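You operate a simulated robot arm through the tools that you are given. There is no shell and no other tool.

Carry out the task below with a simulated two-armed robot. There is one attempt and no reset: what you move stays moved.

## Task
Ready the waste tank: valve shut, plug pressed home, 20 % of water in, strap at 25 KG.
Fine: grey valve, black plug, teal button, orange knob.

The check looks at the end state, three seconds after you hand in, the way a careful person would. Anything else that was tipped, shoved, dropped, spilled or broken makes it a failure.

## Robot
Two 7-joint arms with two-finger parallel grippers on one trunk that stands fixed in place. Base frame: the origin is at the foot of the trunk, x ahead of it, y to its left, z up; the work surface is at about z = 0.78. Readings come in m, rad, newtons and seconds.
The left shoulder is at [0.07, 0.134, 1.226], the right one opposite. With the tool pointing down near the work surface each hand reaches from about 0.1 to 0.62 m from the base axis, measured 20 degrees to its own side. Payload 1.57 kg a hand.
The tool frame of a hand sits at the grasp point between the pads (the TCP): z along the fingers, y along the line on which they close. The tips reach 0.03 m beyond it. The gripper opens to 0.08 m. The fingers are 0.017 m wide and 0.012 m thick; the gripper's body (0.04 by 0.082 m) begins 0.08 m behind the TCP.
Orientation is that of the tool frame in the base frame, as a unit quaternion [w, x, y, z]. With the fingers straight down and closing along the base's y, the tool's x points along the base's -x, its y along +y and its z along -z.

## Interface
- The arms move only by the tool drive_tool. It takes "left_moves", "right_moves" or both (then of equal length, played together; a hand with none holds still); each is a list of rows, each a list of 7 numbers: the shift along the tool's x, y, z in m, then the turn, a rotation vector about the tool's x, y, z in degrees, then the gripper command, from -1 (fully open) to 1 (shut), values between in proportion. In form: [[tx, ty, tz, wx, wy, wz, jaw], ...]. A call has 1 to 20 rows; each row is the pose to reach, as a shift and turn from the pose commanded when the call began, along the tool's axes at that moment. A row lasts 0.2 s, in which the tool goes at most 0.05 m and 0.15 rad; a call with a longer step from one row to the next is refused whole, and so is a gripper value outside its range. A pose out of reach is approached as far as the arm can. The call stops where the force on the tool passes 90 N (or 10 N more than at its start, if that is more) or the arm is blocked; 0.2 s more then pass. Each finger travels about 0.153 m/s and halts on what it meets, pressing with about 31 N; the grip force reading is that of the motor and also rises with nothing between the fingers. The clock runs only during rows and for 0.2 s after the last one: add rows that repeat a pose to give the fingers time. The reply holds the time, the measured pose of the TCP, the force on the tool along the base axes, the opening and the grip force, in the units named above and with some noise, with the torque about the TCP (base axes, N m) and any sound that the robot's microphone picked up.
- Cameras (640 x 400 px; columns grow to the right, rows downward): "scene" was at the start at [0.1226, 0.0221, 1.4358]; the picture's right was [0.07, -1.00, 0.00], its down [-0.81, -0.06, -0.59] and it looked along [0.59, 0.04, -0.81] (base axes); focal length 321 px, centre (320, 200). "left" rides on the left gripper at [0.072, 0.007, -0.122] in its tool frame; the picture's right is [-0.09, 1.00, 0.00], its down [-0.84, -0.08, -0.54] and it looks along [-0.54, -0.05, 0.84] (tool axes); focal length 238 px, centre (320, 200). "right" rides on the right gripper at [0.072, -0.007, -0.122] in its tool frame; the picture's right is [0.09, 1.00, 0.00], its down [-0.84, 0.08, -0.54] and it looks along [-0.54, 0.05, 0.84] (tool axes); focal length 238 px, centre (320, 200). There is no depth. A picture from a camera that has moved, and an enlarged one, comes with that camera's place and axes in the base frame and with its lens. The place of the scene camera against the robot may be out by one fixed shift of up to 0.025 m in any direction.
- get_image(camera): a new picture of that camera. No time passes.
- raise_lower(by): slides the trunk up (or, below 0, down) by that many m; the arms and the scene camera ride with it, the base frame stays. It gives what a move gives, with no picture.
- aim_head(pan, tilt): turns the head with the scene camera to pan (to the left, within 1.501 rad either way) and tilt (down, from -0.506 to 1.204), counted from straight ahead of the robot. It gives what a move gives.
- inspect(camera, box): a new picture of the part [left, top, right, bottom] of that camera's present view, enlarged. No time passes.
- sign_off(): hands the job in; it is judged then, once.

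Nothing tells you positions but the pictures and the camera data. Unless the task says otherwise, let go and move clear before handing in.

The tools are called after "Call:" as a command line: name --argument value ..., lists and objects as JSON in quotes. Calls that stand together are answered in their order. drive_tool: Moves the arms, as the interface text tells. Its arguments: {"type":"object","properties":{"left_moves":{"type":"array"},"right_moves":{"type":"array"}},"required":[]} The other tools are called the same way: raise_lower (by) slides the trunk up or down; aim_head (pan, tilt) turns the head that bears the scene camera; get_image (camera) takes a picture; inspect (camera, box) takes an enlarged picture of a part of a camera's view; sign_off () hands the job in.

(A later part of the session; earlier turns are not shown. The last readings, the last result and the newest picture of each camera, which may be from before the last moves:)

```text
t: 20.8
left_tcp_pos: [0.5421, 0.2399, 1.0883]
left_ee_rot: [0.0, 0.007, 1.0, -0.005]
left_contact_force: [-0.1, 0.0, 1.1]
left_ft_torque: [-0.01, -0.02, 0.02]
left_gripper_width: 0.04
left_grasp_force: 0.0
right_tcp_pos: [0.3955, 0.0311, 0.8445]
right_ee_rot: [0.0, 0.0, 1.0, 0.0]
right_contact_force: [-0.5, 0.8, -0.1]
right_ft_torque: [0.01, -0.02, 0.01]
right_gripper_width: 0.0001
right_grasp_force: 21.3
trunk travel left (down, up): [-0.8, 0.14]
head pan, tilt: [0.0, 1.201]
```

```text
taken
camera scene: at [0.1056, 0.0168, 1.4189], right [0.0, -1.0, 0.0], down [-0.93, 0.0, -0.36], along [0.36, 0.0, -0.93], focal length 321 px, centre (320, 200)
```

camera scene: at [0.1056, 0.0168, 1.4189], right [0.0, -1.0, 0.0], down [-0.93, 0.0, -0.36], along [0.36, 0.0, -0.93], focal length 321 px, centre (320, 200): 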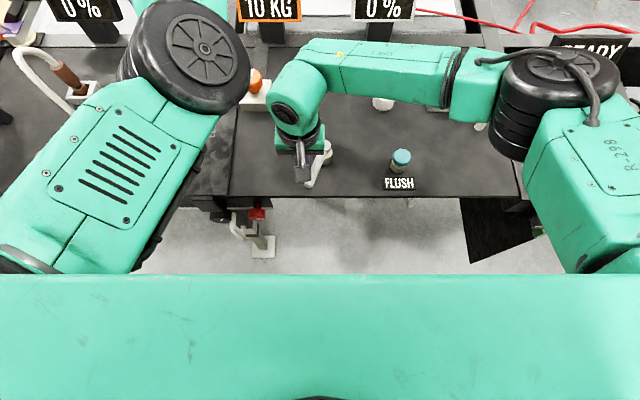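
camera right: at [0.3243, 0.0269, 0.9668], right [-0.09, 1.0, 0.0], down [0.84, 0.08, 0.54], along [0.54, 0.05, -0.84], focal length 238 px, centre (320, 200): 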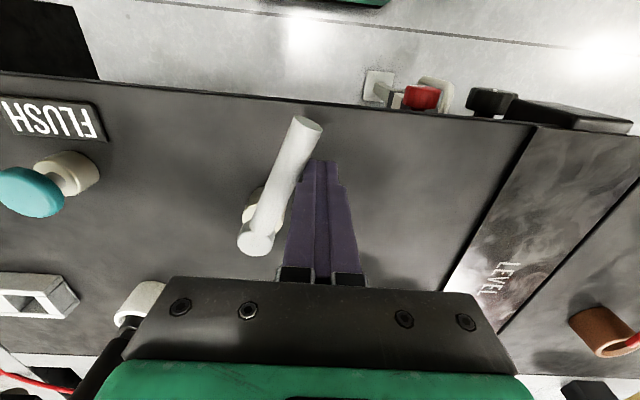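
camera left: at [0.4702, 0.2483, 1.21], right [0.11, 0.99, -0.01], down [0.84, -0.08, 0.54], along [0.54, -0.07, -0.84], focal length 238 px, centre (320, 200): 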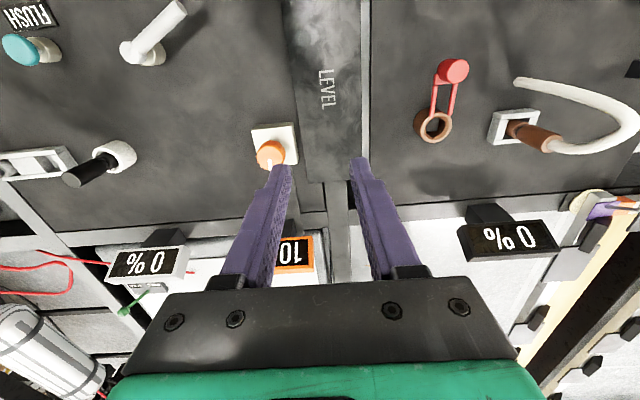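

The lever follows easily, now about 65 degrees round. I'll continue to roughly 92 degrees and read the force.

Call:
drive_tool --right_moves '[[0.005, -0.007, 0, 0, 0, 0, 1], [0.0099, -0.0138, 0, 0, 0, 0, 1], [0.0125, -0.02, 0, 0, 0, 0, 1], [0.0145, -0.025, 0, 0, 0, 0, 1]]'

Call:
get_image --camera "right"

```text
t: 21.8
left_tcp_pos: [0.5427, 0.2424, 1.0859]
left_ee_rot: [-0.001, 0.006, 1.0, -0.006]
left_contact_force: [-0.5, 1.2, 1.0]
left_ft_torque: [-0.01, 0.02, 0.03]
left_gripper_width: 0.0399
left_grasp_force: 0.1
right_tcp_pos: [0.3832, 0.0083, 0.8467]
right_ee_rot: [0.0, 0.0, 1.0, 0.001]
right_contact_force: [2.6, 4.0, -0.5]
right_ft_torque: [0.09, -0.06, 0.03]
right_gripper_width: 0.0001
right_grasp_force: 21.8
trunk travel left (down, up): [-0.8, 0.14]
head pan, tilt: [0.0, 1.201]
```

```text
taken
camera right: at [0.3114, 0.0027, 0.9676], right [-0.09, 1.0, 0.0], down [0.84, 0.08, 0.54], along [0.54, 0.05, -0.84], focal length 238 px, centre (320, 200)
```

right: 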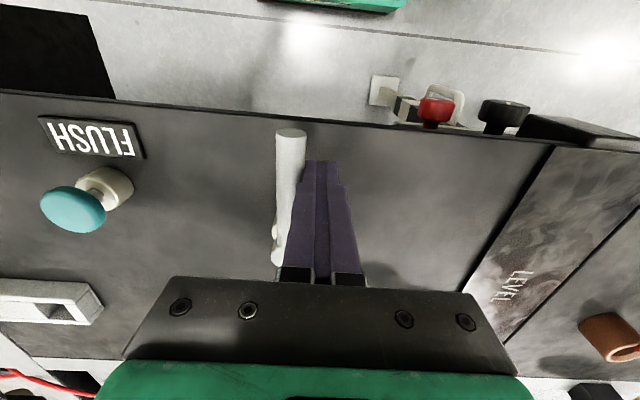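

The lever now points straight toward the robot, with only 4 N of contact. I'll press slightly further to find whether the stop is here.

Call:
drive_tool --right_moves '[[0.001, -0.004, 0, 0, 0, 0, 1], [0.0015, -0.008, 0, 0, 0, 0, 1], [0.0018, -0.011, 0, 0, 0, 0, 1]]'

Call:
get_image --camera "right"

```text
t: 22.6
left_tcp_pos: [0.5432, 0.2484, 1.0843]
left_ee_rot: [-0.003, 0.006, 1.0, -0.011]
left_contact_force: [0.2, 0.7, 0.1]
left_ft_torque: [0.02, 0.01, 0.0]
left_gripper_width: 0.0399
left_grasp_force: 0.1
right_tcp_pos: [0.3813, 0.008, 0.8457]
right_ee_rot: [0.001, -0.001, 1.0, 0.004]
right_contact_force: [9.8, 40.9, 1.8]
right_ft_torque: [0.61, -0.14, 0.16]
right_gripper_width: 0.0001
right_grasp_force: 21.7
trunk travel left (down, up): [-0.8, 0.14]
head pan, tilt: [0.0, 1.201]
```

```text
taken
camera right: at [0.3104, 0.0002, 0.9674], right [-0.09, 1.0, 0.01], down [0.84, 0.07, 0.54], along [0.54, 0.06, -0.84], focal length 238 px, centre (320, 200)
```

right: 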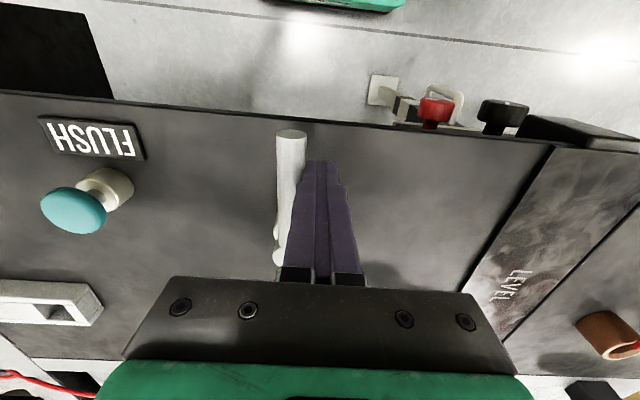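

At 90 degrees it meets a firm stop (41 N), so the valve is at its other end. I'll back off, rise, and move above the plug.

Call:
drive_tool --right_moves '[[0, 0.02, 0, 0, 0, 0, 1], [0, 0.025, 0, 0, 0, 0, 1], [0, 0.025, -0.045, 0, 0, 0, 1], [0, 0.025, -0.09, 0, 0, 0, 1], [-0.01, 0.01, -0.13, 0, 0, 0, 1], [-0.04, -0.02, -0.15, 0, 0, 0, 1], [-0.07, -0.05, -0.16, 0, 0, 0, 1], [-0.1, -0.08, -0.165, 0, 0, 0, 1], [-0.13, -0.11, -0.165, 0, 0, 0, 1], [-0.15, -0.14, -0.165, 0, 0, 0, 1], [-0.15, -0.14, -0.165, 0, 0, 0, 1]]'

Call:
get_image --camera "right"

Call:
get_image --camera "scene"

```text
t: 25.0
left_tcp_pos: [0.5433, 0.2409, 1.0871]
left_ee_rot: [0.0, 0.006, 1.0, -0.006]
left_contact_force: [0.0, -0.3, -0.4]
left_ft_torque: [-0.05, 0.01, -0.02]
left_gripper_width: 0.04
left_grasp_force: 0.1
right_tcp_pos: [0.5326, -0.1449, 1.0121]
right_ee_rot: [0.0, 0.0, 1.0, 0.0]
right_contact_force: [-0.1, 0.2, 0.9]
right_ft_torque: [-0.01, 0.0, 0.01]
right_gripper_width: 0.0001
right_grasp_force: 21.3
trunk travel left (down, up): [-0.8, 0.14]
head pan, tilt: [0.0, 1.201]
```

```text
taken
camera right: at [0.4607, -0.1503, 1.1343], right [-0.09, 1.0, 0.0], down [0.84, 0.08, 0.54], along [0.54, 0.05, -0.84], focal length 238 px, centre (320, 200)
```

right: 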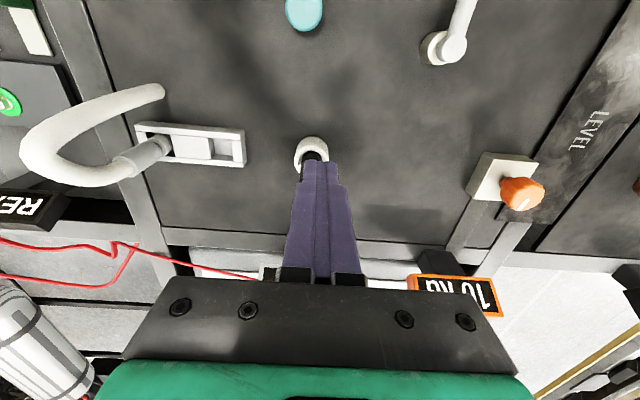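

```text
taken
camera scene: at [0.1051, 0.0175, 1.4189], right [0.0, -1.0, 0.0], down [-0.93, 0.0, -0.36], along [0.36, 0.0, -0.93], focal length 321 px, centre (320, 200)
```

scene: 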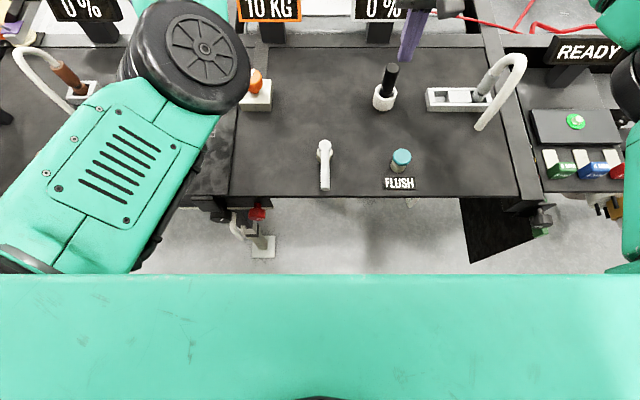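

The valve lever points to the robot now. I'm above and short of the plug; I'll move over its top and lower to just above it.

Call:
drive_tool --right_moves '[[-0.03, -0.002, 0, 0, 0, 0, 1], [-0.0615, -0.004, 0, 0, 0, 0, 1], [-0.0615, -0.004, 0.03, 0, 0, 0, 1], [-0.0615, -0.004, 0.06, 0, 0, 0, 1], [-0.0615, -0.004, 0.075, 0, 0, 0, 1], [-0.0615, -0.004, 0.075, 0, 0, 0, 1]]'

Call:
get_image --camera "right"

Call:
inspect --camera "scene" --box '[340, 30, 440, 130]'

Call:
get_image --camera "left"

```text
t: 26.4
left_tcp_pos: [0.5414, 0.2405, 1.0883]
left_ee_rot: [-0.001, 0.006, 1.0, -0.004]
left_contact_force: [0.1, 0.1, -0.1]
left_ft_torque: [0.02, -0.05, -0.02]
left_gripper_width: 0.04
left_grasp_force: 0.0
right_tcp_pos: [0.591, -0.1485, 0.9343]
right_ee_rot: [-0.001, 0.0, 1.0, 0.0]
right_contact_force: [0.4, -0.2, 0.6]
right_ft_torque: [0.0, 0.0, 0.0]
right_gripper_width: 0.0
right_grasp_force: 21.1
trunk travel left (down, up): [-0.8, 0.14]
head pan, tilt: [0.0, 1.201]
```

```text
taken
camera right: at [0.5196, -0.1546, 1.0566], right [-0.09, 1.0, 0.0], down [0.84, 0.08, 0.54], along [0.54, 0.05, -0.84], focal length 238 px, centre (320, 200)
```

right: 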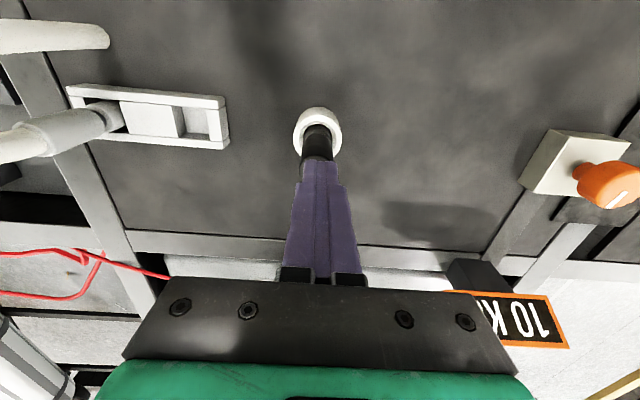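

```text
4.00 times, centred on (390, 80) of scene
camera zoom: at [0.1051, 0.0166, 1.4189], right [0.0, -1.0, 0.0], down [-0.93, 0.0, -0.36], along [0.36, 0.0, -0.93], focal length 1284 px, centre (40, 680)
```

zoom: 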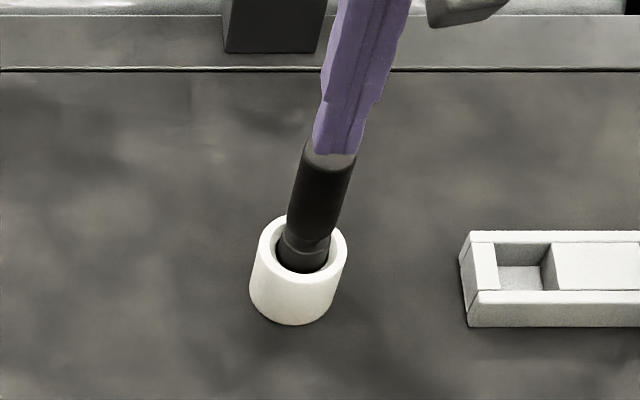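

```text
taken
camera left: at [0.4697, 0.2481, 1.2101], right [0.1, 0.99, -0.01], down [0.84, -0.08, 0.54], along [0.54, -0.07, -0.84], focal length 238 px, centre (320, 200)
```

left: 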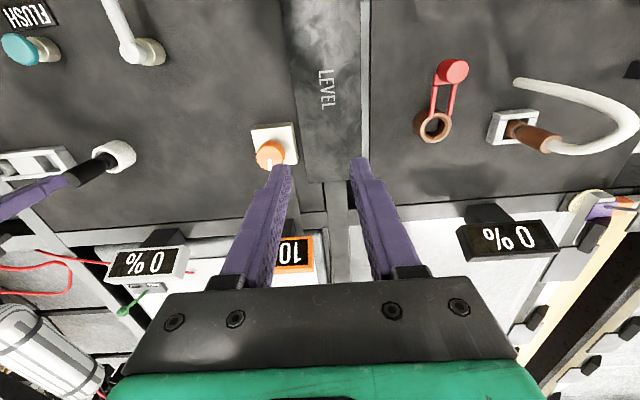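

The shut fingertips sit over the plug's top. I'll press straight down in small steps and watch force and sound.

Call:
drive_tool --right_moves '[[0, 0, 0.005, 0, 0, 0, 1], [0, 0, 0.01, 0, 0, 0, 1], [0, 0, 0.015, 0, 0, 0, 1], [0, 0, 0.02, 0, 0, 0, 1], [0, 0, 0.024, 0, 0, 0, 1]]'

Call:
inspect --camera "scene" --box '[340, 30, 440, 130]'

```text
t: 27.6
left_tcp_pos: [0.5381, 0.2419, 1.0898]
left_ee_rot: [0.001, 0.005, 1.0, -0.005]
left_contact_force: [-0.1, -0.8, -0.8]
left_ft_torque: [-0.01, -0.01, 0.02]
left_gripper_width: 0.0403
left_grasp_force: 0.1
right_tcp_pos: [0.5891, -0.1466, 0.9146]
right_ee_rot: [0.006, 0.001, 1.0, 0.001]
right_contact_force: [2.2, 1.3, 19.3]
right_ft_torque: [0.06, -0.2, -0.01]
right_gripper_width: 0.0
right_grasp_force: 21.2
trunk travel left (down, up): [-0.8, 0.14]
head pan, tilt: [0.0, 1.201]
```

```text
4.00 times, centred on (390, 80) of scene
camera zoom: at [0.1008, 0.0186, 1.4196], right [0.0, -1.0, 0.0], down [-0.93, 0.0, -0.37], along [0.37, 0.0, -0.93], focal length 1284 px, centre (40, 680)
```

zoom: 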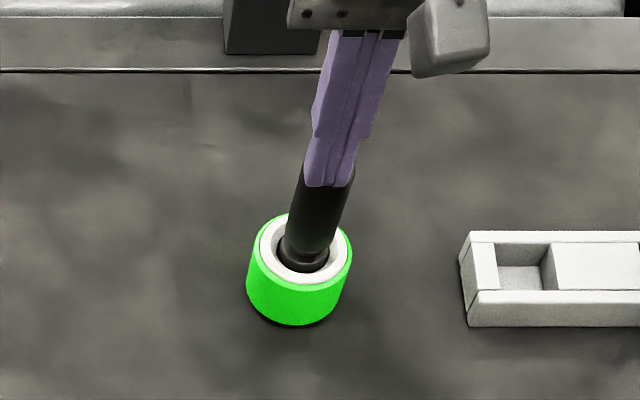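

The collar lit green as the plug went down about a centimetre. I'll press slightly more to make sure it's bottomed.

Call:
drive_tool --right_moves '[[0, 0, 0.004, 0, 0, 0, 1], [0, 0, 0.008, 0, 0, 0, 1], [0, 0, 0.01, 0, 0, 0, 1]]'

Call:
inspect --camera "scene" --box '[340, 30, 440, 130]'

```text
t: 28.4
left_tcp_pos: [0.5328, 0.2426, 1.0925]
left_ee_rot: [0.004, 0.006, 1.0, -0.007]
left_contact_force: [-0.3, -0.7, 0.4]
left_ft_torque: [0.01, 0.0, 0.04]
left_gripper_width: 0.04
left_grasp_force: 0.1
right_tcp_pos: [0.5848, -0.1443, 0.9135]
right_ee_rot: [0.014, 0.001, 1.0, 0.0]
right_contact_force: [6.9, -1.3, 63.8]
right_ft_torque: [-0.08, -0.71, 0.07]
right_gripper_width: 0.0003
right_grasp_force: 21.4
right hand out of reach, approached as far as the arm can: row 2, 3
trunk travel left (down, up): [-0.8, 0.14]
head pan, tilt: [0.0, 1.201]
```

```text
4.00 times, centred on (390, 80) of scene
camera zoom: at [0.0928, 0.0203, 1.4204], right [0.0, -1.0, 0.0], down [-0.93, 0.0, -0.37], along [0.37, 0.0, -0.93], focal length 1284 px, centre (40, 680)
```

zoom: 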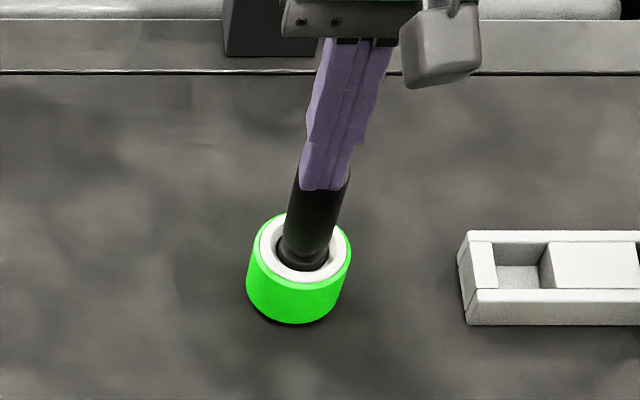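

It's bottomed out at 64 N with no further travel. I'll lift off and check the plug and collar.

Call:
drive_tool --right_moves '[[0, 0, -0.01, 0, 0, 0, 1], [0, 0, -0.03, 0, 0, 0, 1], [0, 0, -0.06, 0, 0, 0, 1], [0.03, 0, -0.085, 0, 0, 0, 1], [0.07, 0, -0.1, 0, 0, 0, 1], [0.11, -0.005, -0.1, 0, 0, 0, 1], [0.14, -0.012, -0.1, 0, 0, 0, 1], [0.16, -0.022, -0.1, 0, 0, 0, 1], [0.16, -0.022, -0.1, 0, 0, 0, 1]]'

Call:
get_image --camera "scene"

Call:
get_image --camera "right"

Call:
inspect --camera "scene" --box '[340, 30, 440, 130]'

```text
t: 30.4
left_tcp_pos: [0.5433, 0.2395, 1.088]
left_ee_rot: [-0.001, 0.006, 1.0, -0.004]
left_contact_force: [0.2, -0.7, 0.1]
left_ft_torque: [-0.01, 0.03, 0.01]
left_gripper_width: 0.0398
left_grasp_force: 0.0
right_tcp_pos: [0.4279, -0.1682, 1.0002]
right_ee_rot: [0.0, 0.001, 1.0, -0.001]
right_contact_force: [0.4, 0.3, -0.6]
right_ft_torque: [-0.01, 0.0, 0.03]
right_gripper_width: 0.0001
right_grasp_force: 21.2
trunk travel left (down, up): [-0.8, 0.14]
head pan, tilt: [0.0, 1.201]
```

```text
taken
camera scene: at [0.1056, 0.0174, 1.4189], right [0.0, -1.0, 0.0], down [-0.93, 0.0, -0.36], along [0.36, 0.0, -0.93], focal length 321 px, centre (320, 200)
```

scene: 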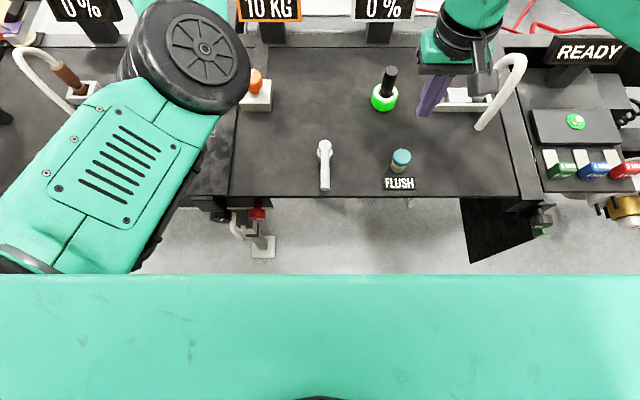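

```text
taken
camera right: at [0.3561, -0.1743, 1.1227], right [-0.09, 1.0, 0.0], down [0.84, 0.08, 0.54], along [0.54, 0.05, -0.84], focal length 238 px, centre (320, 200)
```

right: 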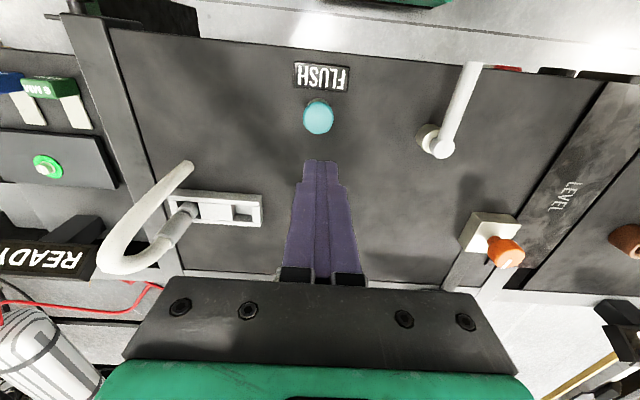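

```text
4.00 times, centred on (390, 80) of scene
camera zoom: at [0.1056, 0.0174, 1.4189], right [0.0, -1.0, 0.0], down [-0.93, 0.0, -0.36], along [0.36, 0.0, -0.93], focal length 1284 px, centre (40, 680)
```

zoom: 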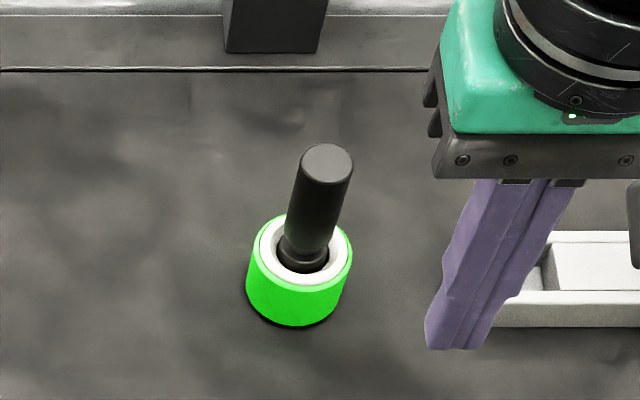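

The plug stays down with its collar green. Next, the teal button at about (0.428, -0.169), top z ≈ 0.825: I'll hover just above it and set the head to see the displays.

Call:
aim_head --pan -0.05 --tilt 0.95

Call:
drive_tool --right_moves '[[0, -0.001, 0.04, 0, 0, 0, 1], [0, -0.001, 0.08, 0, 0, 0, 1], [0, -0.001, 0.115, 0, 0, 0, 1], [0, -0.001, 0.135, 0, 0, 0, 1], [0, -0.001, 0.135, 0, 0, 0, 1]]'

Call:
get_image --camera "scene"

Call:
get_image --camera "right"

```text
t: 31.2
left_tcp_pos: [0.5408, 0.24, 1.0864]
left_ee_rot: [-0.001, 0.006, 1.0, -0.005]
left_contact_force: [0.1, 0.7, -0.4]
left_ft_torque: [-0.01, 0.01, -0.03]
left_gripper_width: 0.0401
left_grasp_force: 0.0
right_tcp_pos: [0.4279, -0.1683, 0.9999]
right_ee_rot: [0.0, 0.0, 1.0, 0.0]
right_contact_force: [-0.6, -0.6, 0.4]
right_ft_torque: [0.02, -0.01, 0.0]
right_gripper_width: 0.0001
right_grasp_force: 21.4
trunk travel left (down, up): [-0.8, 0.14]
head pan, tilt: [-0.051, 0.949]
```

```text
t: 32.4
left_tcp_pos: [0.5409, 0.2414, 1.0868]
left_ee_rot: [-0.001, 0.006, 1.0, -0.006]
left_contact_force: [0.0, 0.8, 0.1]
left_ft_torque: [0.01, -0.01, 0.02]
left_gripper_width: 0.0401
left_grasp_force: 0.2
right_tcp_pos: [0.4297, -0.1711, 0.8668]
right_ee_rot: [0.0, 0.001, 1.0, 0.0]
right_contact_force: [-0.1, 0.1, 0.2]
right_ft_torque: [-0.02, 0.01, 0.02]
right_gripper_width: 0.0
right_grasp_force: 21.4
trunk travel left (down, up): [-0.8, 0.14]
head pan, tilt: [-0.051, 0.949]
```

```text
taken
camera scene: at [0.1219, 0.0133, 1.4351], right [-0.05, -1.0, 0.0], down [-0.81, 0.04, -0.58], along [0.58, -0.03, -0.81], focal length 321 px, centre (320, 200)
```

scene: 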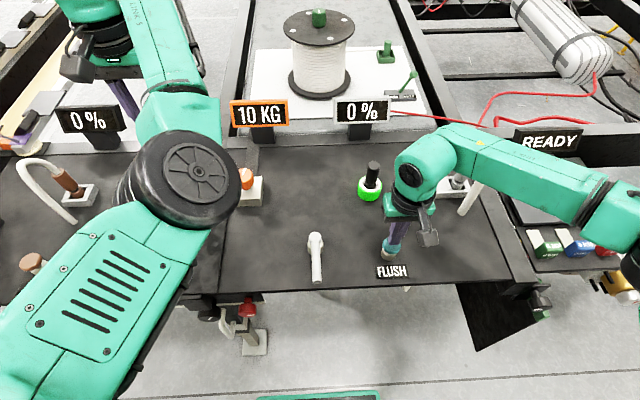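

```text
taken
camera right: at [0.3574, -0.1771, 0.9894], right [-0.09, 1.0, 0.0], down [0.84, 0.08, 0.54], along [0.54, 0.05, -0.84], focal length 238 px, centre (320, 200)
```

right: 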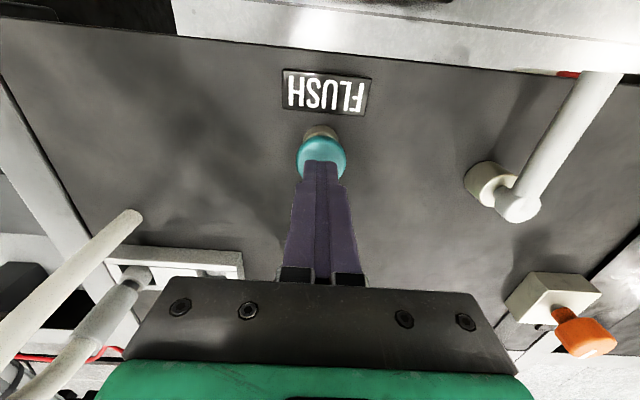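

The fingertips are above the teal button and both displays are in view (0 %, 10 KG). I'll give one brief tap.

Call:
drive_tool --right_moves '[[0, 0, 0.01, 0, 0, 0, 1], [0, 0, 0.019, 0, 0, 0, 1], [0, 0, 0.0, 0, 0, 0, 1], [0, 0, 0.0, 0, 0, 0, 1]]'

Call:
inspect --camera "scene" --box '[210, 80, 430, 290]'

```text
t: 33.4
left_tcp_pos: [0.5416, 0.2389, 1.0873]
left_ee_rot: [-0.001, 0.006, 1.0, -0.005]
left_contact_force: [-0.6, -0.3, 0.3]
left_ft_torque: [-0.03, 0.0, -0.01]
left_gripper_width: 0.0399
left_grasp_force: 0.1
right_tcp_pos: [0.4282, -0.169, 0.8647]
right_ee_rot: [-0.001, 0.001, 1.0, 0.0]
right_contact_force: [0.7, 0.2, -0.5]
right_ft_torque: [0.02, 0.0, -0.01]
right_gripper_width: 0.0
right_grasp_force: 21.2
trunk travel left (down, up): [-0.8, 0.14]
head pan, tilt: [-0.051, 0.949]
heard: click
```

```text
1.90 times, centred on (320, 185) of scene
camera zoom: at [0.1221, 0.0133, 1.4351], right [-0.05, -1.0, 0.0], down [-0.81, 0.04, -0.58], along [0.58, -0.03, -0.81], focal length 611 px, centre (320, 229)
```

zoom: 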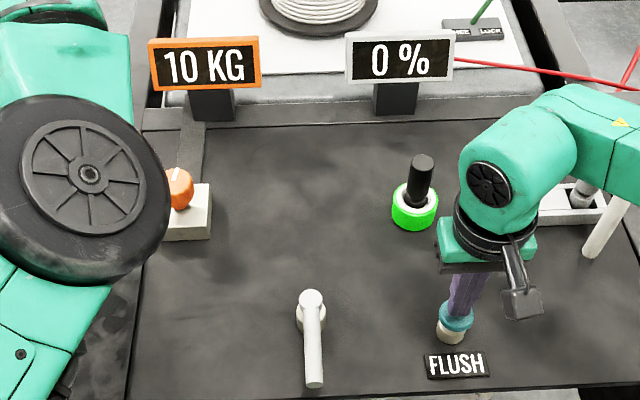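

A click was heard but the display still shows 0 %. I'll wait a second and look again before pressing more.

Call:
drive_tool --right_moves '[[0, 0, 0, 0, 0, 0, 1], [0, 0, 0, 0, 0, 0, 1], [0, 0, 0, 0, 0, 0, 1], [0, 0, 0, 0, 0, 0, 1], [0, 0, 0, 0, 0, 0, 1]]'

Call:
inspect --camera "scene" --box '[210, 80, 430, 290]'

```text
t: 34.6
left_tcp_pos: [0.5411, 0.24, 1.0868]
left_ee_rot: [-0.001, 0.007, 1.0, -0.006]
left_contact_force: [0.0, -0.6, 0.6]
left_ft_torque: [0.0, 0.02, 0.01]
left_gripper_width: 0.04
left_grasp_force: 0.1
right_tcp_pos: [0.4279, -0.1694, 0.8642]
right_ee_rot: [-0.001, 0.001, 1.0, -0.001]
right_contact_force: [-0.4, -0.6, 0.3]
right_ft_torque: [0.0, -0.01, -0.01]
right_gripper_width: 0.0001
right_grasp_force: 21.6
trunk travel left (down, up): [-0.8, 0.14]
head pan, tilt: [-0.051, 0.949]
```

```text
1.90 times, centred on (320, 185) of scene
camera zoom: at [0.1221, 0.0133, 1.4351], right [-0.05, -1.0, 0.0], down [-0.81, 0.04, -0.58], along [0.58, -0.03, -0.81], focal length 611 px, centre (320, 229)
```

zoom: 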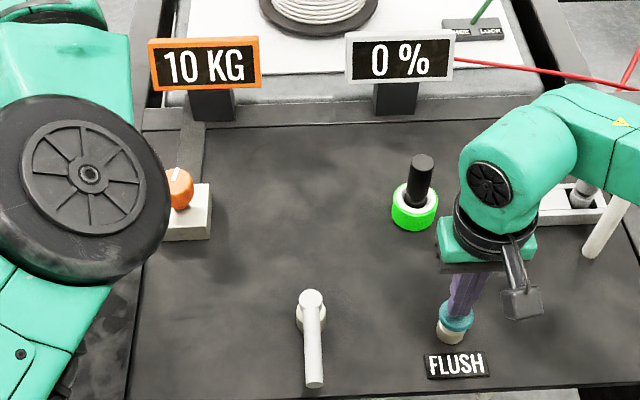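

Still 0 %. It may fill only while held, so I'll press and hold for a moment, look, then decide.

Call:
drive_tool --right_moves '[[0, 0, 0.01, 0, 0, 0, 1], [0, 0, 0.019, 0, 0, 0, 1], [0, 0, 0.019, 0, 0, 0, 1]]'

Call:
inspect --camera "scene" --box '[210, 80, 430, 290]'

```text
t: 35.4
left_tcp_pos: [0.5407, 0.2399, 1.0881]
left_ee_rot: [0.0, 0.006, 1.0, -0.005]
left_contact_force: [0.4, -0.1, -0.2]
left_ft_torque: [-0.02, -0.02, 0.03]
left_gripper_width: 0.0398
left_grasp_force: 0.1
right_tcp_pos: [0.4284, -0.1684, 0.8472]
right_ee_rot: [0.001, 0.001, 1.0, 0.0]
right_contact_force: [1.9, -2.1, 6.8]
right_ft_torque: [-0.08, -0.03, 0.03]
right_gripper_width: 0.0
right_grasp_force: 21.8
trunk travel left (down, up): [-0.8, 0.14]
head pan, tilt: [-0.051, 0.949]
heard: click
```

```text
1.90 times, centred on (320, 185) of scene
camera zoom: at [0.1216, 0.0131, 1.4352], right [-0.05, -1.0, 0.0], down [-0.81, 0.04, -0.58], along [0.58, -0.03, -0.81], focal length 611 px, centre (320, 229)
```

zoom: 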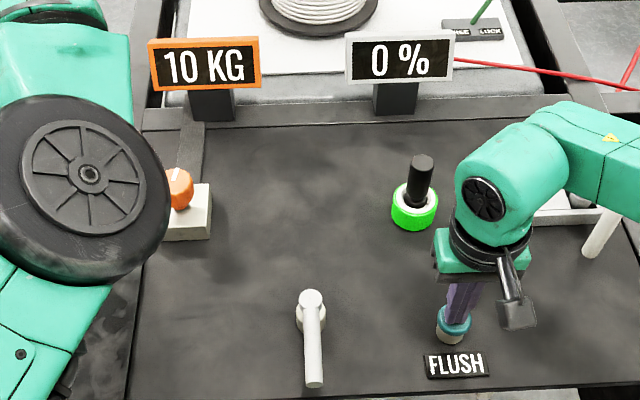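

The button is held in at 7 N and the display still shows 0 %. I'll hold 0.6 s more.

Call:
drive_tool --right_moves '[[0, 0, 0, 0, 0, 0, 1], [0, 0, 0, 0, 0, 0, 1]]'

Call:
get_image --camera "scene"

```text
t: 36.0
left_tcp_pos: [0.5412, 0.2403, 1.0874]
left_ee_rot: [-0.001, 0.006, 1.0, -0.005]
left_contact_force: [0.1, -0.1, -0.4]
left_ft_torque: [0.02, -0.01, 0.02]
left_gripper_width: 0.0402
left_grasp_force: 0.1
right_tcp_pos: [0.4282, -0.1686, 0.848]
right_ee_rot: [0.001, 0.001, 1.0, -0.001]
right_contact_force: [3.8, -1.4, 8.3]
right_ft_torque: [-0.08, -0.07, -0.01]
right_gripper_width: 0.0
right_grasp_force: 21.8
trunk travel left (down, up): [-0.8, 0.14]
head pan, tilt: [-0.051, 0.949]
```

```text
taken
camera scene: at [0.1218, 0.0132, 1.4352], right [-0.05, -1.0, 0.0], down [-0.81, 0.04, -0.58], along [0.58, -0.03, -0.81], focal length 321 px, centre (320, 200)
```

scene: 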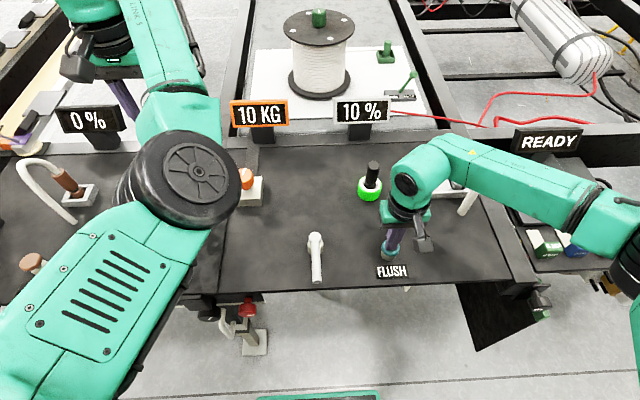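

The display now reads 10 %. I'll release at once and see whether it holds steady.

Call:
drive_tool --right_moves '[[0, 0, -0.019, 0, 0, 0, 1], [0, 0, -0.019, 0, 0, 0, 1], [0, 0, -0.019, 0, 0, 0, 1], [0, 0, -0.019, 0, 0, 0, 1], [0, 0, -0.019, 0, 0, 0, 1]]'

Call:
inspect --camera "scene" --box '[210, 80, 430, 290]'

Call:
drive_tool --right_moves '[[0, 0, 0, 0, 0, 0, 1], [0, 0, 0, 0, 0, 0, 1], [0, 0, 0, 0, 0, 0, 1], [0, 0, 0, 0, 0, 0, 1], [0, 0, 0, 0, 0, 0, 1], [0, 0, 0, 0, 0, 0, 1], [0, 0, 0, 0, 0, 0, 1], [0, 0, 0, 0, 0, 0, 1], [0, 0, 0, 0, 0, 0, 1], [0, 0, 0, 0, 0, 0, 1]]'

Call:
get_image --camera "scene"

```text
t: 37.2
left_tcp_pos: [0.5427, 0.2402, 1.0877]
left_ee_rot: [0.0, 0.007, 1.0, -0.005]
left_contact_force: [-0.2, 0.4, -0.6]
left_ft_torque: [0.02, 0.01, 0.05]
left_gripper_width: 0.0399
left_grasp_force: 0.0
right_tcp_pos: [0.4282, -0.1688, 0.8657]
right_ee_rot: [0.0, 0.001, 1.0, 0.0]
right_contact_force: [0.3, 0.2, -0.9]
right_ft_torque: [0.01, 0.01, 0.01]
right_gripper_width: 0.0001
right_grasp_force: 21.4
trunk travel left (down, up): [-0.8, 0.14]
head pan, tilt: [-0.051, 0.949]
```

```text
1.90 times, centred on (320, 185) of scene
camera zoom: at [0.1221, 0.0133, 1.4351], right [-0.05, -1.0, 0.0], down [-0.81, 0.04, -0.58], along [0.58, -0.03, -0.81], focal length 611 px, centre (320, 229)
```

zoom: 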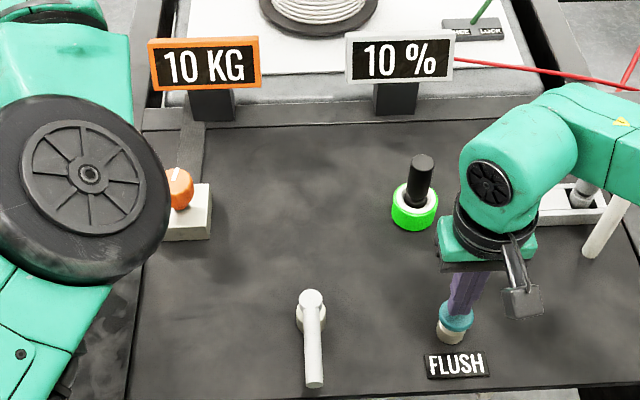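

```text
t: 39.4
left_tcp_pos: [0.5417, 0.2399, 1.088]
left_ee_rot: [-0.001, 0.006, 1.0, -0.005]
left_contact_force: [0.7, 0.8, 1.0]
left_ft_torque: [0.0, 0.02, -0.01]
left_gripper_width: 0.04
left_grasp_force: 0.1
right_tcp_pos: [0.4291, -0.1682, 0.8652]
right_ee_rot: [0.0, 0.001, 1.0, 0.0]
right_contact_force: [0.0, 0.9, -0.8]
right_ft_torque: [0.02, -0.01, 0.01]
right_gripper_width: 0.0
right_grasp_force: 21.2
trunk travel left (down, up): [-0.8, 0.14]
head pan, tilt: [-0.051, 0.949]
```

```text
taken
camera scene: at [0.1221, 0.0133, 1.4351], right [-0.05, -1.0, 0.0], down [-0.81, 0.04, -0.58], along [0.58, -0.03, -0.81], focal length 321 px, centre (320, 200)
```

scene: 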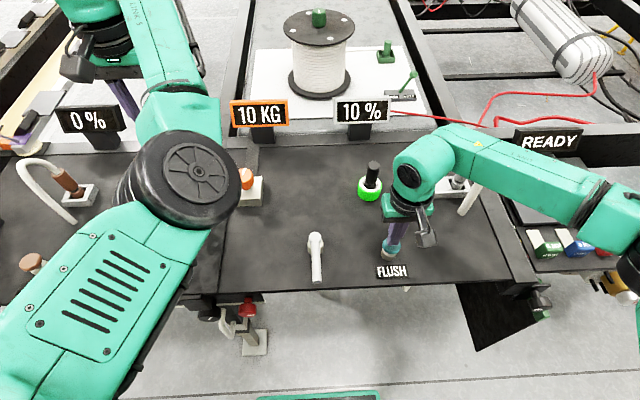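

It holds steady at 10 % for over three seconds, so the valve is shut. I'll repeat the hold the same way for the next 10 %.

Call:
drive_tool --right_moves '[[0, 0, 0.01, 0, 0, 0, 1], [0, 0, 0.019, 0, 0, 0, 1], [0, 0, 0.019, 0, 0, 0, 1]]'

Call:
inspect --camera "scene" --box '[210, 80, 430, 290]'

```text
t: 40.2
left_tcp_pos: [0.5409, 0.2412, 1.0869]
left_ee_rot: [-0.002, 0.006, 1.0, -0.005]
left_contact_force: [0.2, -0.1, 0.4]
left_ft_torque: [0.02, 0.02, -0.02]
left_gripper_width: 0.04
left_grasp_force: 0.0
right_tcp_pos: [0.4289, -0.1673, 0.8471]
right_ee_rot: [0.001, 0.001, 1.0, 0.001]
right_contact_force: [0.0, 1.3, 5.8]
right_ft_torque: [0.03, 0.02, 0.03]
right_gripper_width: 0.0
right_grasp_force: 21.3
trunk travel left (down, up): [-0.8, 0.14]
head pan, tilt: [-0.051, 0.949]
heard: click
```

```text
1.90 times, centred on (320, 185) of scene
camera zoom: at [0.1211, 0.0139, 1.4353], right [-0.05, -1.0, 0.0], down [-0.81, 0.04, -0.58], along [0.58, -0.03, -0.81], focal length 611 px, centre (320, 229)
```

zoom: 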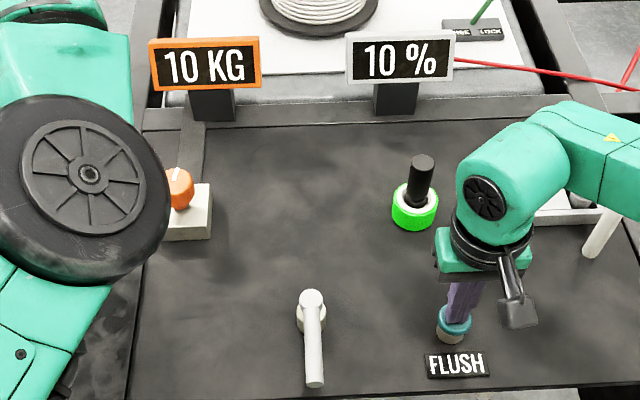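

Pressed in, still 10 %. I'll hold for one more short row and look.

Call:
drive_tool --right_moves '[[0, 0, 0, 0, 0, 0, 1]]'

Call:
inspect --camera "scene" --box '[210, 80, 430, 290]'

```text
t: 40.6
left_tcp_pos: [0.5404, 0.2409, 1.0885]
left_ee_rot: [-0.001, 0.006, 1.0, -0.006]
left_contact_force: [-0.1, -0.1, -0.5]
left_ft_torque: [0.01, 0.01, 0.01]
left_gripper_width: 0.0401
left_grasp_force: 0.1
right_tcp_pos: [0.4274, -0.1685, 0.8477]
right_ee_rot: [0.001, -0.001, 1.0, 0.0]
right_contact_force: [1.3, 1.4, 7.6]
right_ft_torque: [0.05, -0.01, 0.06]
right_gripper_width: 0.0002
right_grasp_force: 21.2
trunk travel left (down, up): [-0.8, 0.14]
head pan, tilt: [-0.051, 0.949]
```

```text
1.90 times, centred on (320, 185) of scene
camera zoom: at [0.1212, 0.0141, 1.4352], right [-0.05, -1.0, 0.0], down [-0.81, 0.04, -0.58], along [0.58, -0.03, -0.81], focal length 611 px, centre (320, 229)
```

zoom: 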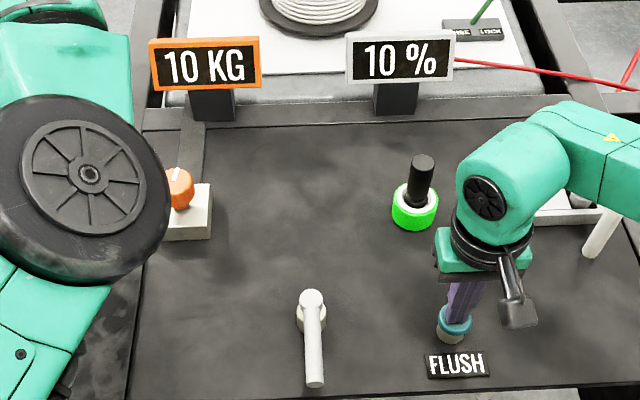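

Still 10 %. One more short row.

Call:
drive_tool --right_moves '[[0, 0, 0, 0, 0, 0, 1]]'

Call:
inspect --camera "scene" --box '[210, 80, 430, 290]'

```text
t: 41.0
left_tcp_pos: [0.5411, 0.2406, 1.0882]
left_ee_rot: [-0.001, 0.006, 1.0, -0.006]
left_contact_force: [0.1, 0.0, -0.1]
left_ft_torque: [-0.03, 0.01, -0.03]
left_gripper_width: 0.0402
left_grasp_force: 0.0
right_tcp_pos: [0.4293, -0.1689, 0.8479]
right_ee_rot: [0.001, 0.001, 1.0, -0.001]
right_contact_force: [0.9, 1.5, 6.9]
right_ft_torque: [0.04, -0.02, 0.0]
right_gripper_width: 0.0
right_grasp_force: 21.3
trunk travel left (down, up): [-0.8, 0.14]
head pan, tilt: [-0.051, 0.949]
```

```text
1.90 times, centred on (320, 185) of scene
camera zoom: at [0.1212, 0.0142, 1.4352], right [-0.05, -1.0, 0.0], down [-0.81, 0.04, -0.58], along [0.58, -0.03, -0.81], focal length 611 px, centre (320, 229)
```

zoom: 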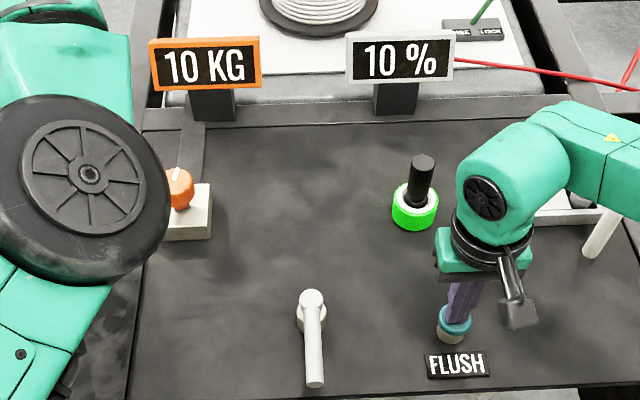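

Still 10 %. Continuing in short rows.

Call:
drive_tool --right_moves '[[0, 0, 0, 0, 0, 0, 1]]'

Call:
inspect --camera "scene" --box '[210, 80, 430, 290]'

```text
t: 41.4
left_tcp_pos: [0.5403, 0.2406, 1.0884]
left_ee_rot: [-0.001, 0.006, 1.0, -0.005]
left_contact_force: [0.5, -0.6, -0.2]
left_ft_torque: [0.01, -0.04, 0.0]
left_gripper_width: 0.0399
left_grasp_force: 0.0
right_tcp_pos: [0.4281, -0.1695, 0.8486]
right_ee_rot: [0.0, 0.002, 1.0, 0.0]
right_contact_force: [1.0, 1.2, 7.7]
right_ft_torque: [0.06, 0.0, 0.0]
right_gripper_width: 0.0
right_grasp_force: 20.8
trunk travel left (down, up): [-0.8, 0.14]
head pan, tilt: [-0.051, 0.949]
```

```text
1.90 times, centred on (320, 185) of scene
camera zoom: at [0.1212, 0.0143, 1.4352], right [-0.05, -1.0, 0.0], down [-0.81, 0.04, -0.58], along [0.58, -0.03, -0.81], focal length 611 px, centre (320, 229)
```

zoom: 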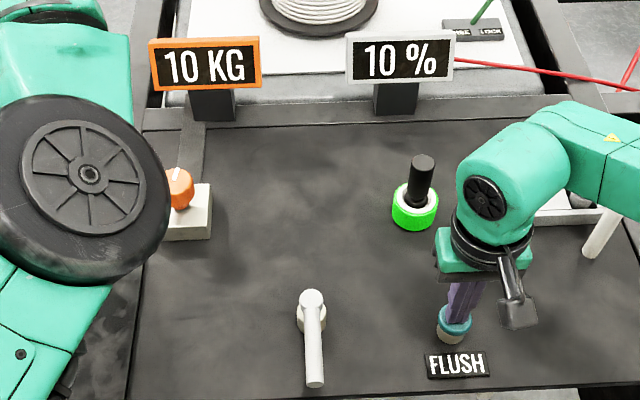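

Still 10 %. Possibly the display steps in tens; I'll keep holding in short rows and track timing.

Call:
drive_tool --right_moves '[[0, 0, 0, 0, 0, 0, 1]]'

Call:
inspect --camera "scene" --box '[320, 80, 430, 150]'

```text
t: 41.8
left_tcp_pos: [0.5411, 0.2409, 1.0878]
left_ee_rot: [-0.001, 0.006, 1.0, -0.006]
left_contact_force: [-0.6, -0.6, -0.1]
left_ft_torque: [-0.03, 0.0, 0.0]
left_gripper_width: 0.04
left_grasp_force: 0.1
right_tcp_pos: [0.4292, -0.1688, 0.8472]
right_ee_rot: [0.0, 0.001, 1.0, 0.0]
right_contact_force: [0.5, 2.6, 6.3]
right_ft_torque: [0.08, -0.03, 0.0]
right_gripper_width: 0.0002
right_grasp_force: 21.0
trunk travel left (down, up): [-0.8, 0.14]
head pan, tilt: [-0.051, 0.949]
```

```text
5.71 times, centred on (375, 115) of scene
camera zoom: at [0.1213, 0.0144, 1.4352], right [-0.05, -1.0, 0.0], down [-0.81, 0.04, -0.58], along [0.58, -0.03, -0.81], focal length 1834 px, centre (6, 686)
```

zoom: 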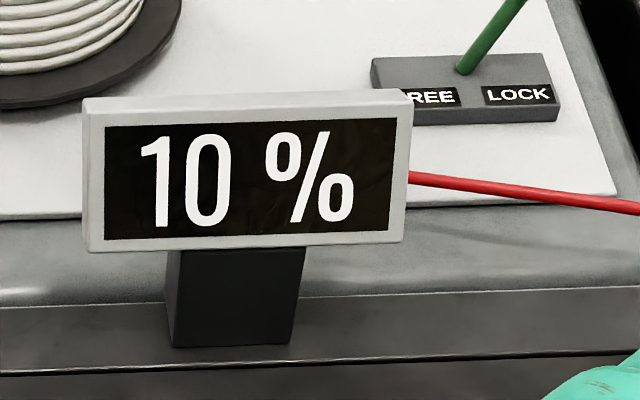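

Held nearly 2 s, still 10 %. It might instead be a delayed dose per click, so I'll release and wait to distinguish.

Call:
drive_tool --right_moves '[[0, 0, -0.019, 0, 0, 0, 1], [0, 0, -0.019, 0, 0, 0, 1], [0, 0, -0.019, 0, 0, 0, 1], [0, 0, -0.019, 0, 0, 0, 1], [0, 0, -0.019, 0, 0, 0, 1], [0, 0, -0.019, 0, 0, 0, 1], [0, 0, -0.019, 0, 0, 0, 1], [0, 0, -0.019, 0, 0, 0, 1], [0, 0, -0.019, 0, 0, 0, 1], [0, 0, -0.019, 0, 0, 0, 1], [0, 0, -0.019, 0, 0, 0, 1], [0, 0, -0.019, 0, 0, 0, 1]]'

Call:
inspect --camera "scene" --box '[210, 80, 430, 290]'

```text
t: 44.4
left_tcp_pos: [0.5418, 0.2405, 1.0874]
left_ee_rot: [-0.001, 0.006, 1.0, -0.005]
left_contact_force: [0.3, 0.4, 0.1]
left_ft_torque: [-0.04, -0.01, -0.01]
left_gripper_width: 0.04
left_grasp_force: 0.0
right_tcp_pos: [0.4284, -0.1695, 0.8644]
right_ee_rot: [0.0, 0.001, 1.0, 0.001]
right_contact_force: [0.4, -0.4, 0.3]
right_ft_torque: [0.01, 0.02, -0.03]
right_gripper_width: 0.0
right_grasp_force: 21.1
trunk travel left (down, up): [-0.8, 0.14]
head pan, tilt: [-0.051, 0.949]
```

```text
1.90 times, centred on (320, 185) of scene
camera zoom: at [0.1221, 0.0133, 1.4351], right [-0.05, -1.0, 0.0], down [-0.81, 0.04, -0.58], along [0.58, -0.03, -0.81], focal length 611 px, centre (320, 229)
```

zoom: 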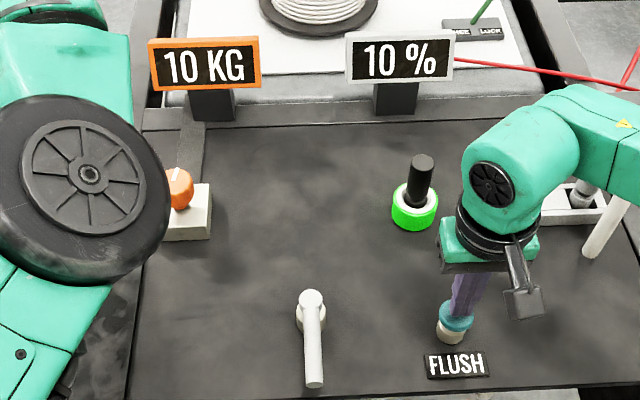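

Released, it stays at 10 %, which fits filling of about 4 % per second of hold shown to the nearest ten (roughly 14–15 % now). I'll press again and hold once, watching for the change to 20 %.

Call:
drive_tool --right_moves '[[0, 0, 0.01, 0, 0, 0, 1], [0, 0, 0.019, 0, 0, 0, 1]]'

Call:
inspect --camera "scene" --box '[320, 80, 430, 150]'

```text
t: 45.0
left_tcp_pos: [0.5416, 0.2396, 1.0896]
left_ee_rot: [-0.001, 0.006, 1.0, -0.005]
left_contact_force: [-0.2, -0.1, -1.0]
left_ft_torque: [-0.02, -0.03, -0.01]
left_gripper_width: 0.0401
left_grasp_force: 0.1
right_tcp_pos: [0.4284, -0.171, 0.847]
right_ee_rot: [0.002, 0.001, 1.0, 0.0]
right_contact_force: [0.2, -1.3, 7.8]
right_ft_torque: [-0.02, 0.06, -0.02]
right_gripper_width: 0.0
right_grasp_force: 21.3
trunk travel left (down, up): [-0.8, 0.14]
head pan, tilt: [-0.051, 0.949]
heard: click
```

```text
5.71 times, centred on (375, 115) of scene
camera zoom: at [0.1207, 0.0132, 1.4354], right [-0.05, -1.0, 0.0], down [-0.81, 0.04, -0.58], along [0.58, -0.03, -0.81], focal length 1834 px, centre (6, 686)
```

zoom: 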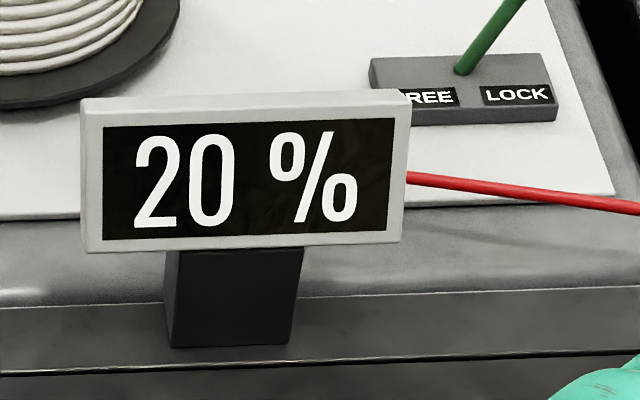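

It changed to 20 % right after pressing, matching the nearest-ten reading (true level ≈ 16 %). I'll hold about 0.6 s more to centre it on 20, then release and lift away.

Call:
drive_tool --right_moves '[[0, 0, 0, 0, 0, 0, 1], [0, 0, 0, 0, 0, 0, 1], [0, 0, 0, 0, 0, 0, 1], [0, 0, -0.025, 0, 0, 0, 1], [0, 0, -0.06, 0, 0, 0, 1], [0, 0, -0.06, 0, 0, 0, 1]]'

Call:
get_image --camera "scene"

Call:
inspect --camera "scene" --box '[320, 80, 430, 150]'

```text
t: 46.4
left_tcp_pos: [0.5417, 0.2396, 1.0876]
left_ee_rot: [0.0, 0.006, 1.0, -0.006]
left_contact_force: [0.3, 0.4, -0.7]
left_ft_torque: [0.02, 0.02, 0.0]
left_gripper_width: 0.04
left_grasp_force: 0.1
right_tcp_pos: [0.4276, -0.169, 0.9066]
right_ee_rot: [0.0, 0.0, 1.0, 0.0]
right_contact_force: [-0.7, -0.4, -0.2]
right_ft_torque: [0.0, 0.0, 0.02]
right_gripper_width: 0.0002
right_grasp_force: 21.3
trunk travel left (down, up): [-0.8, 0.14]
head pan, tilt: [-0.051, 0.949]
```

```text
taken
camera scene: at [0.1226, 0.0132, 1.435], right [-0.05, -1.0, 0.0], down [-0.81, 0.04, -0.58], along [0.58, -0.03, -0.81], focal length 321 px, centre (320, 200)
```

scene: 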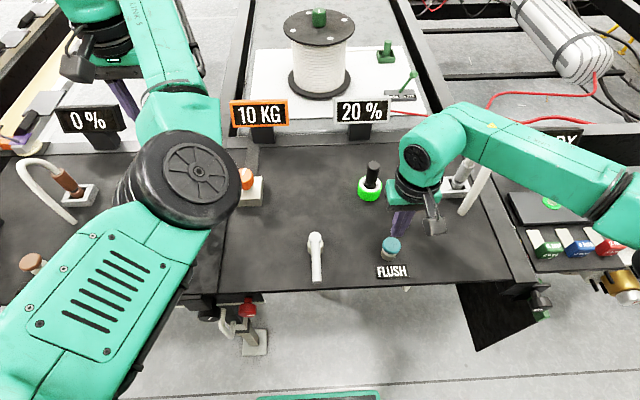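

```text
5.71 times, centred on (375, 115) of scene
camera zoom: at [0.1226, 0.0132, 1.435], right [-0.05, -1.0, 0.0], down [-0.81, 0.04, -0.58], along [0.58, -0.03, -0.81], focal length 1834 px, centre (6, 686)
```

zoom: 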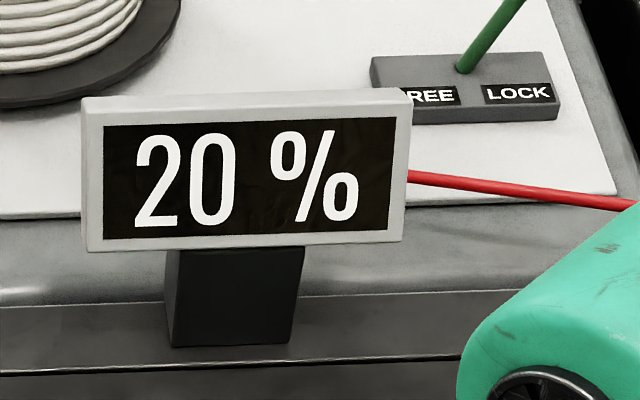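

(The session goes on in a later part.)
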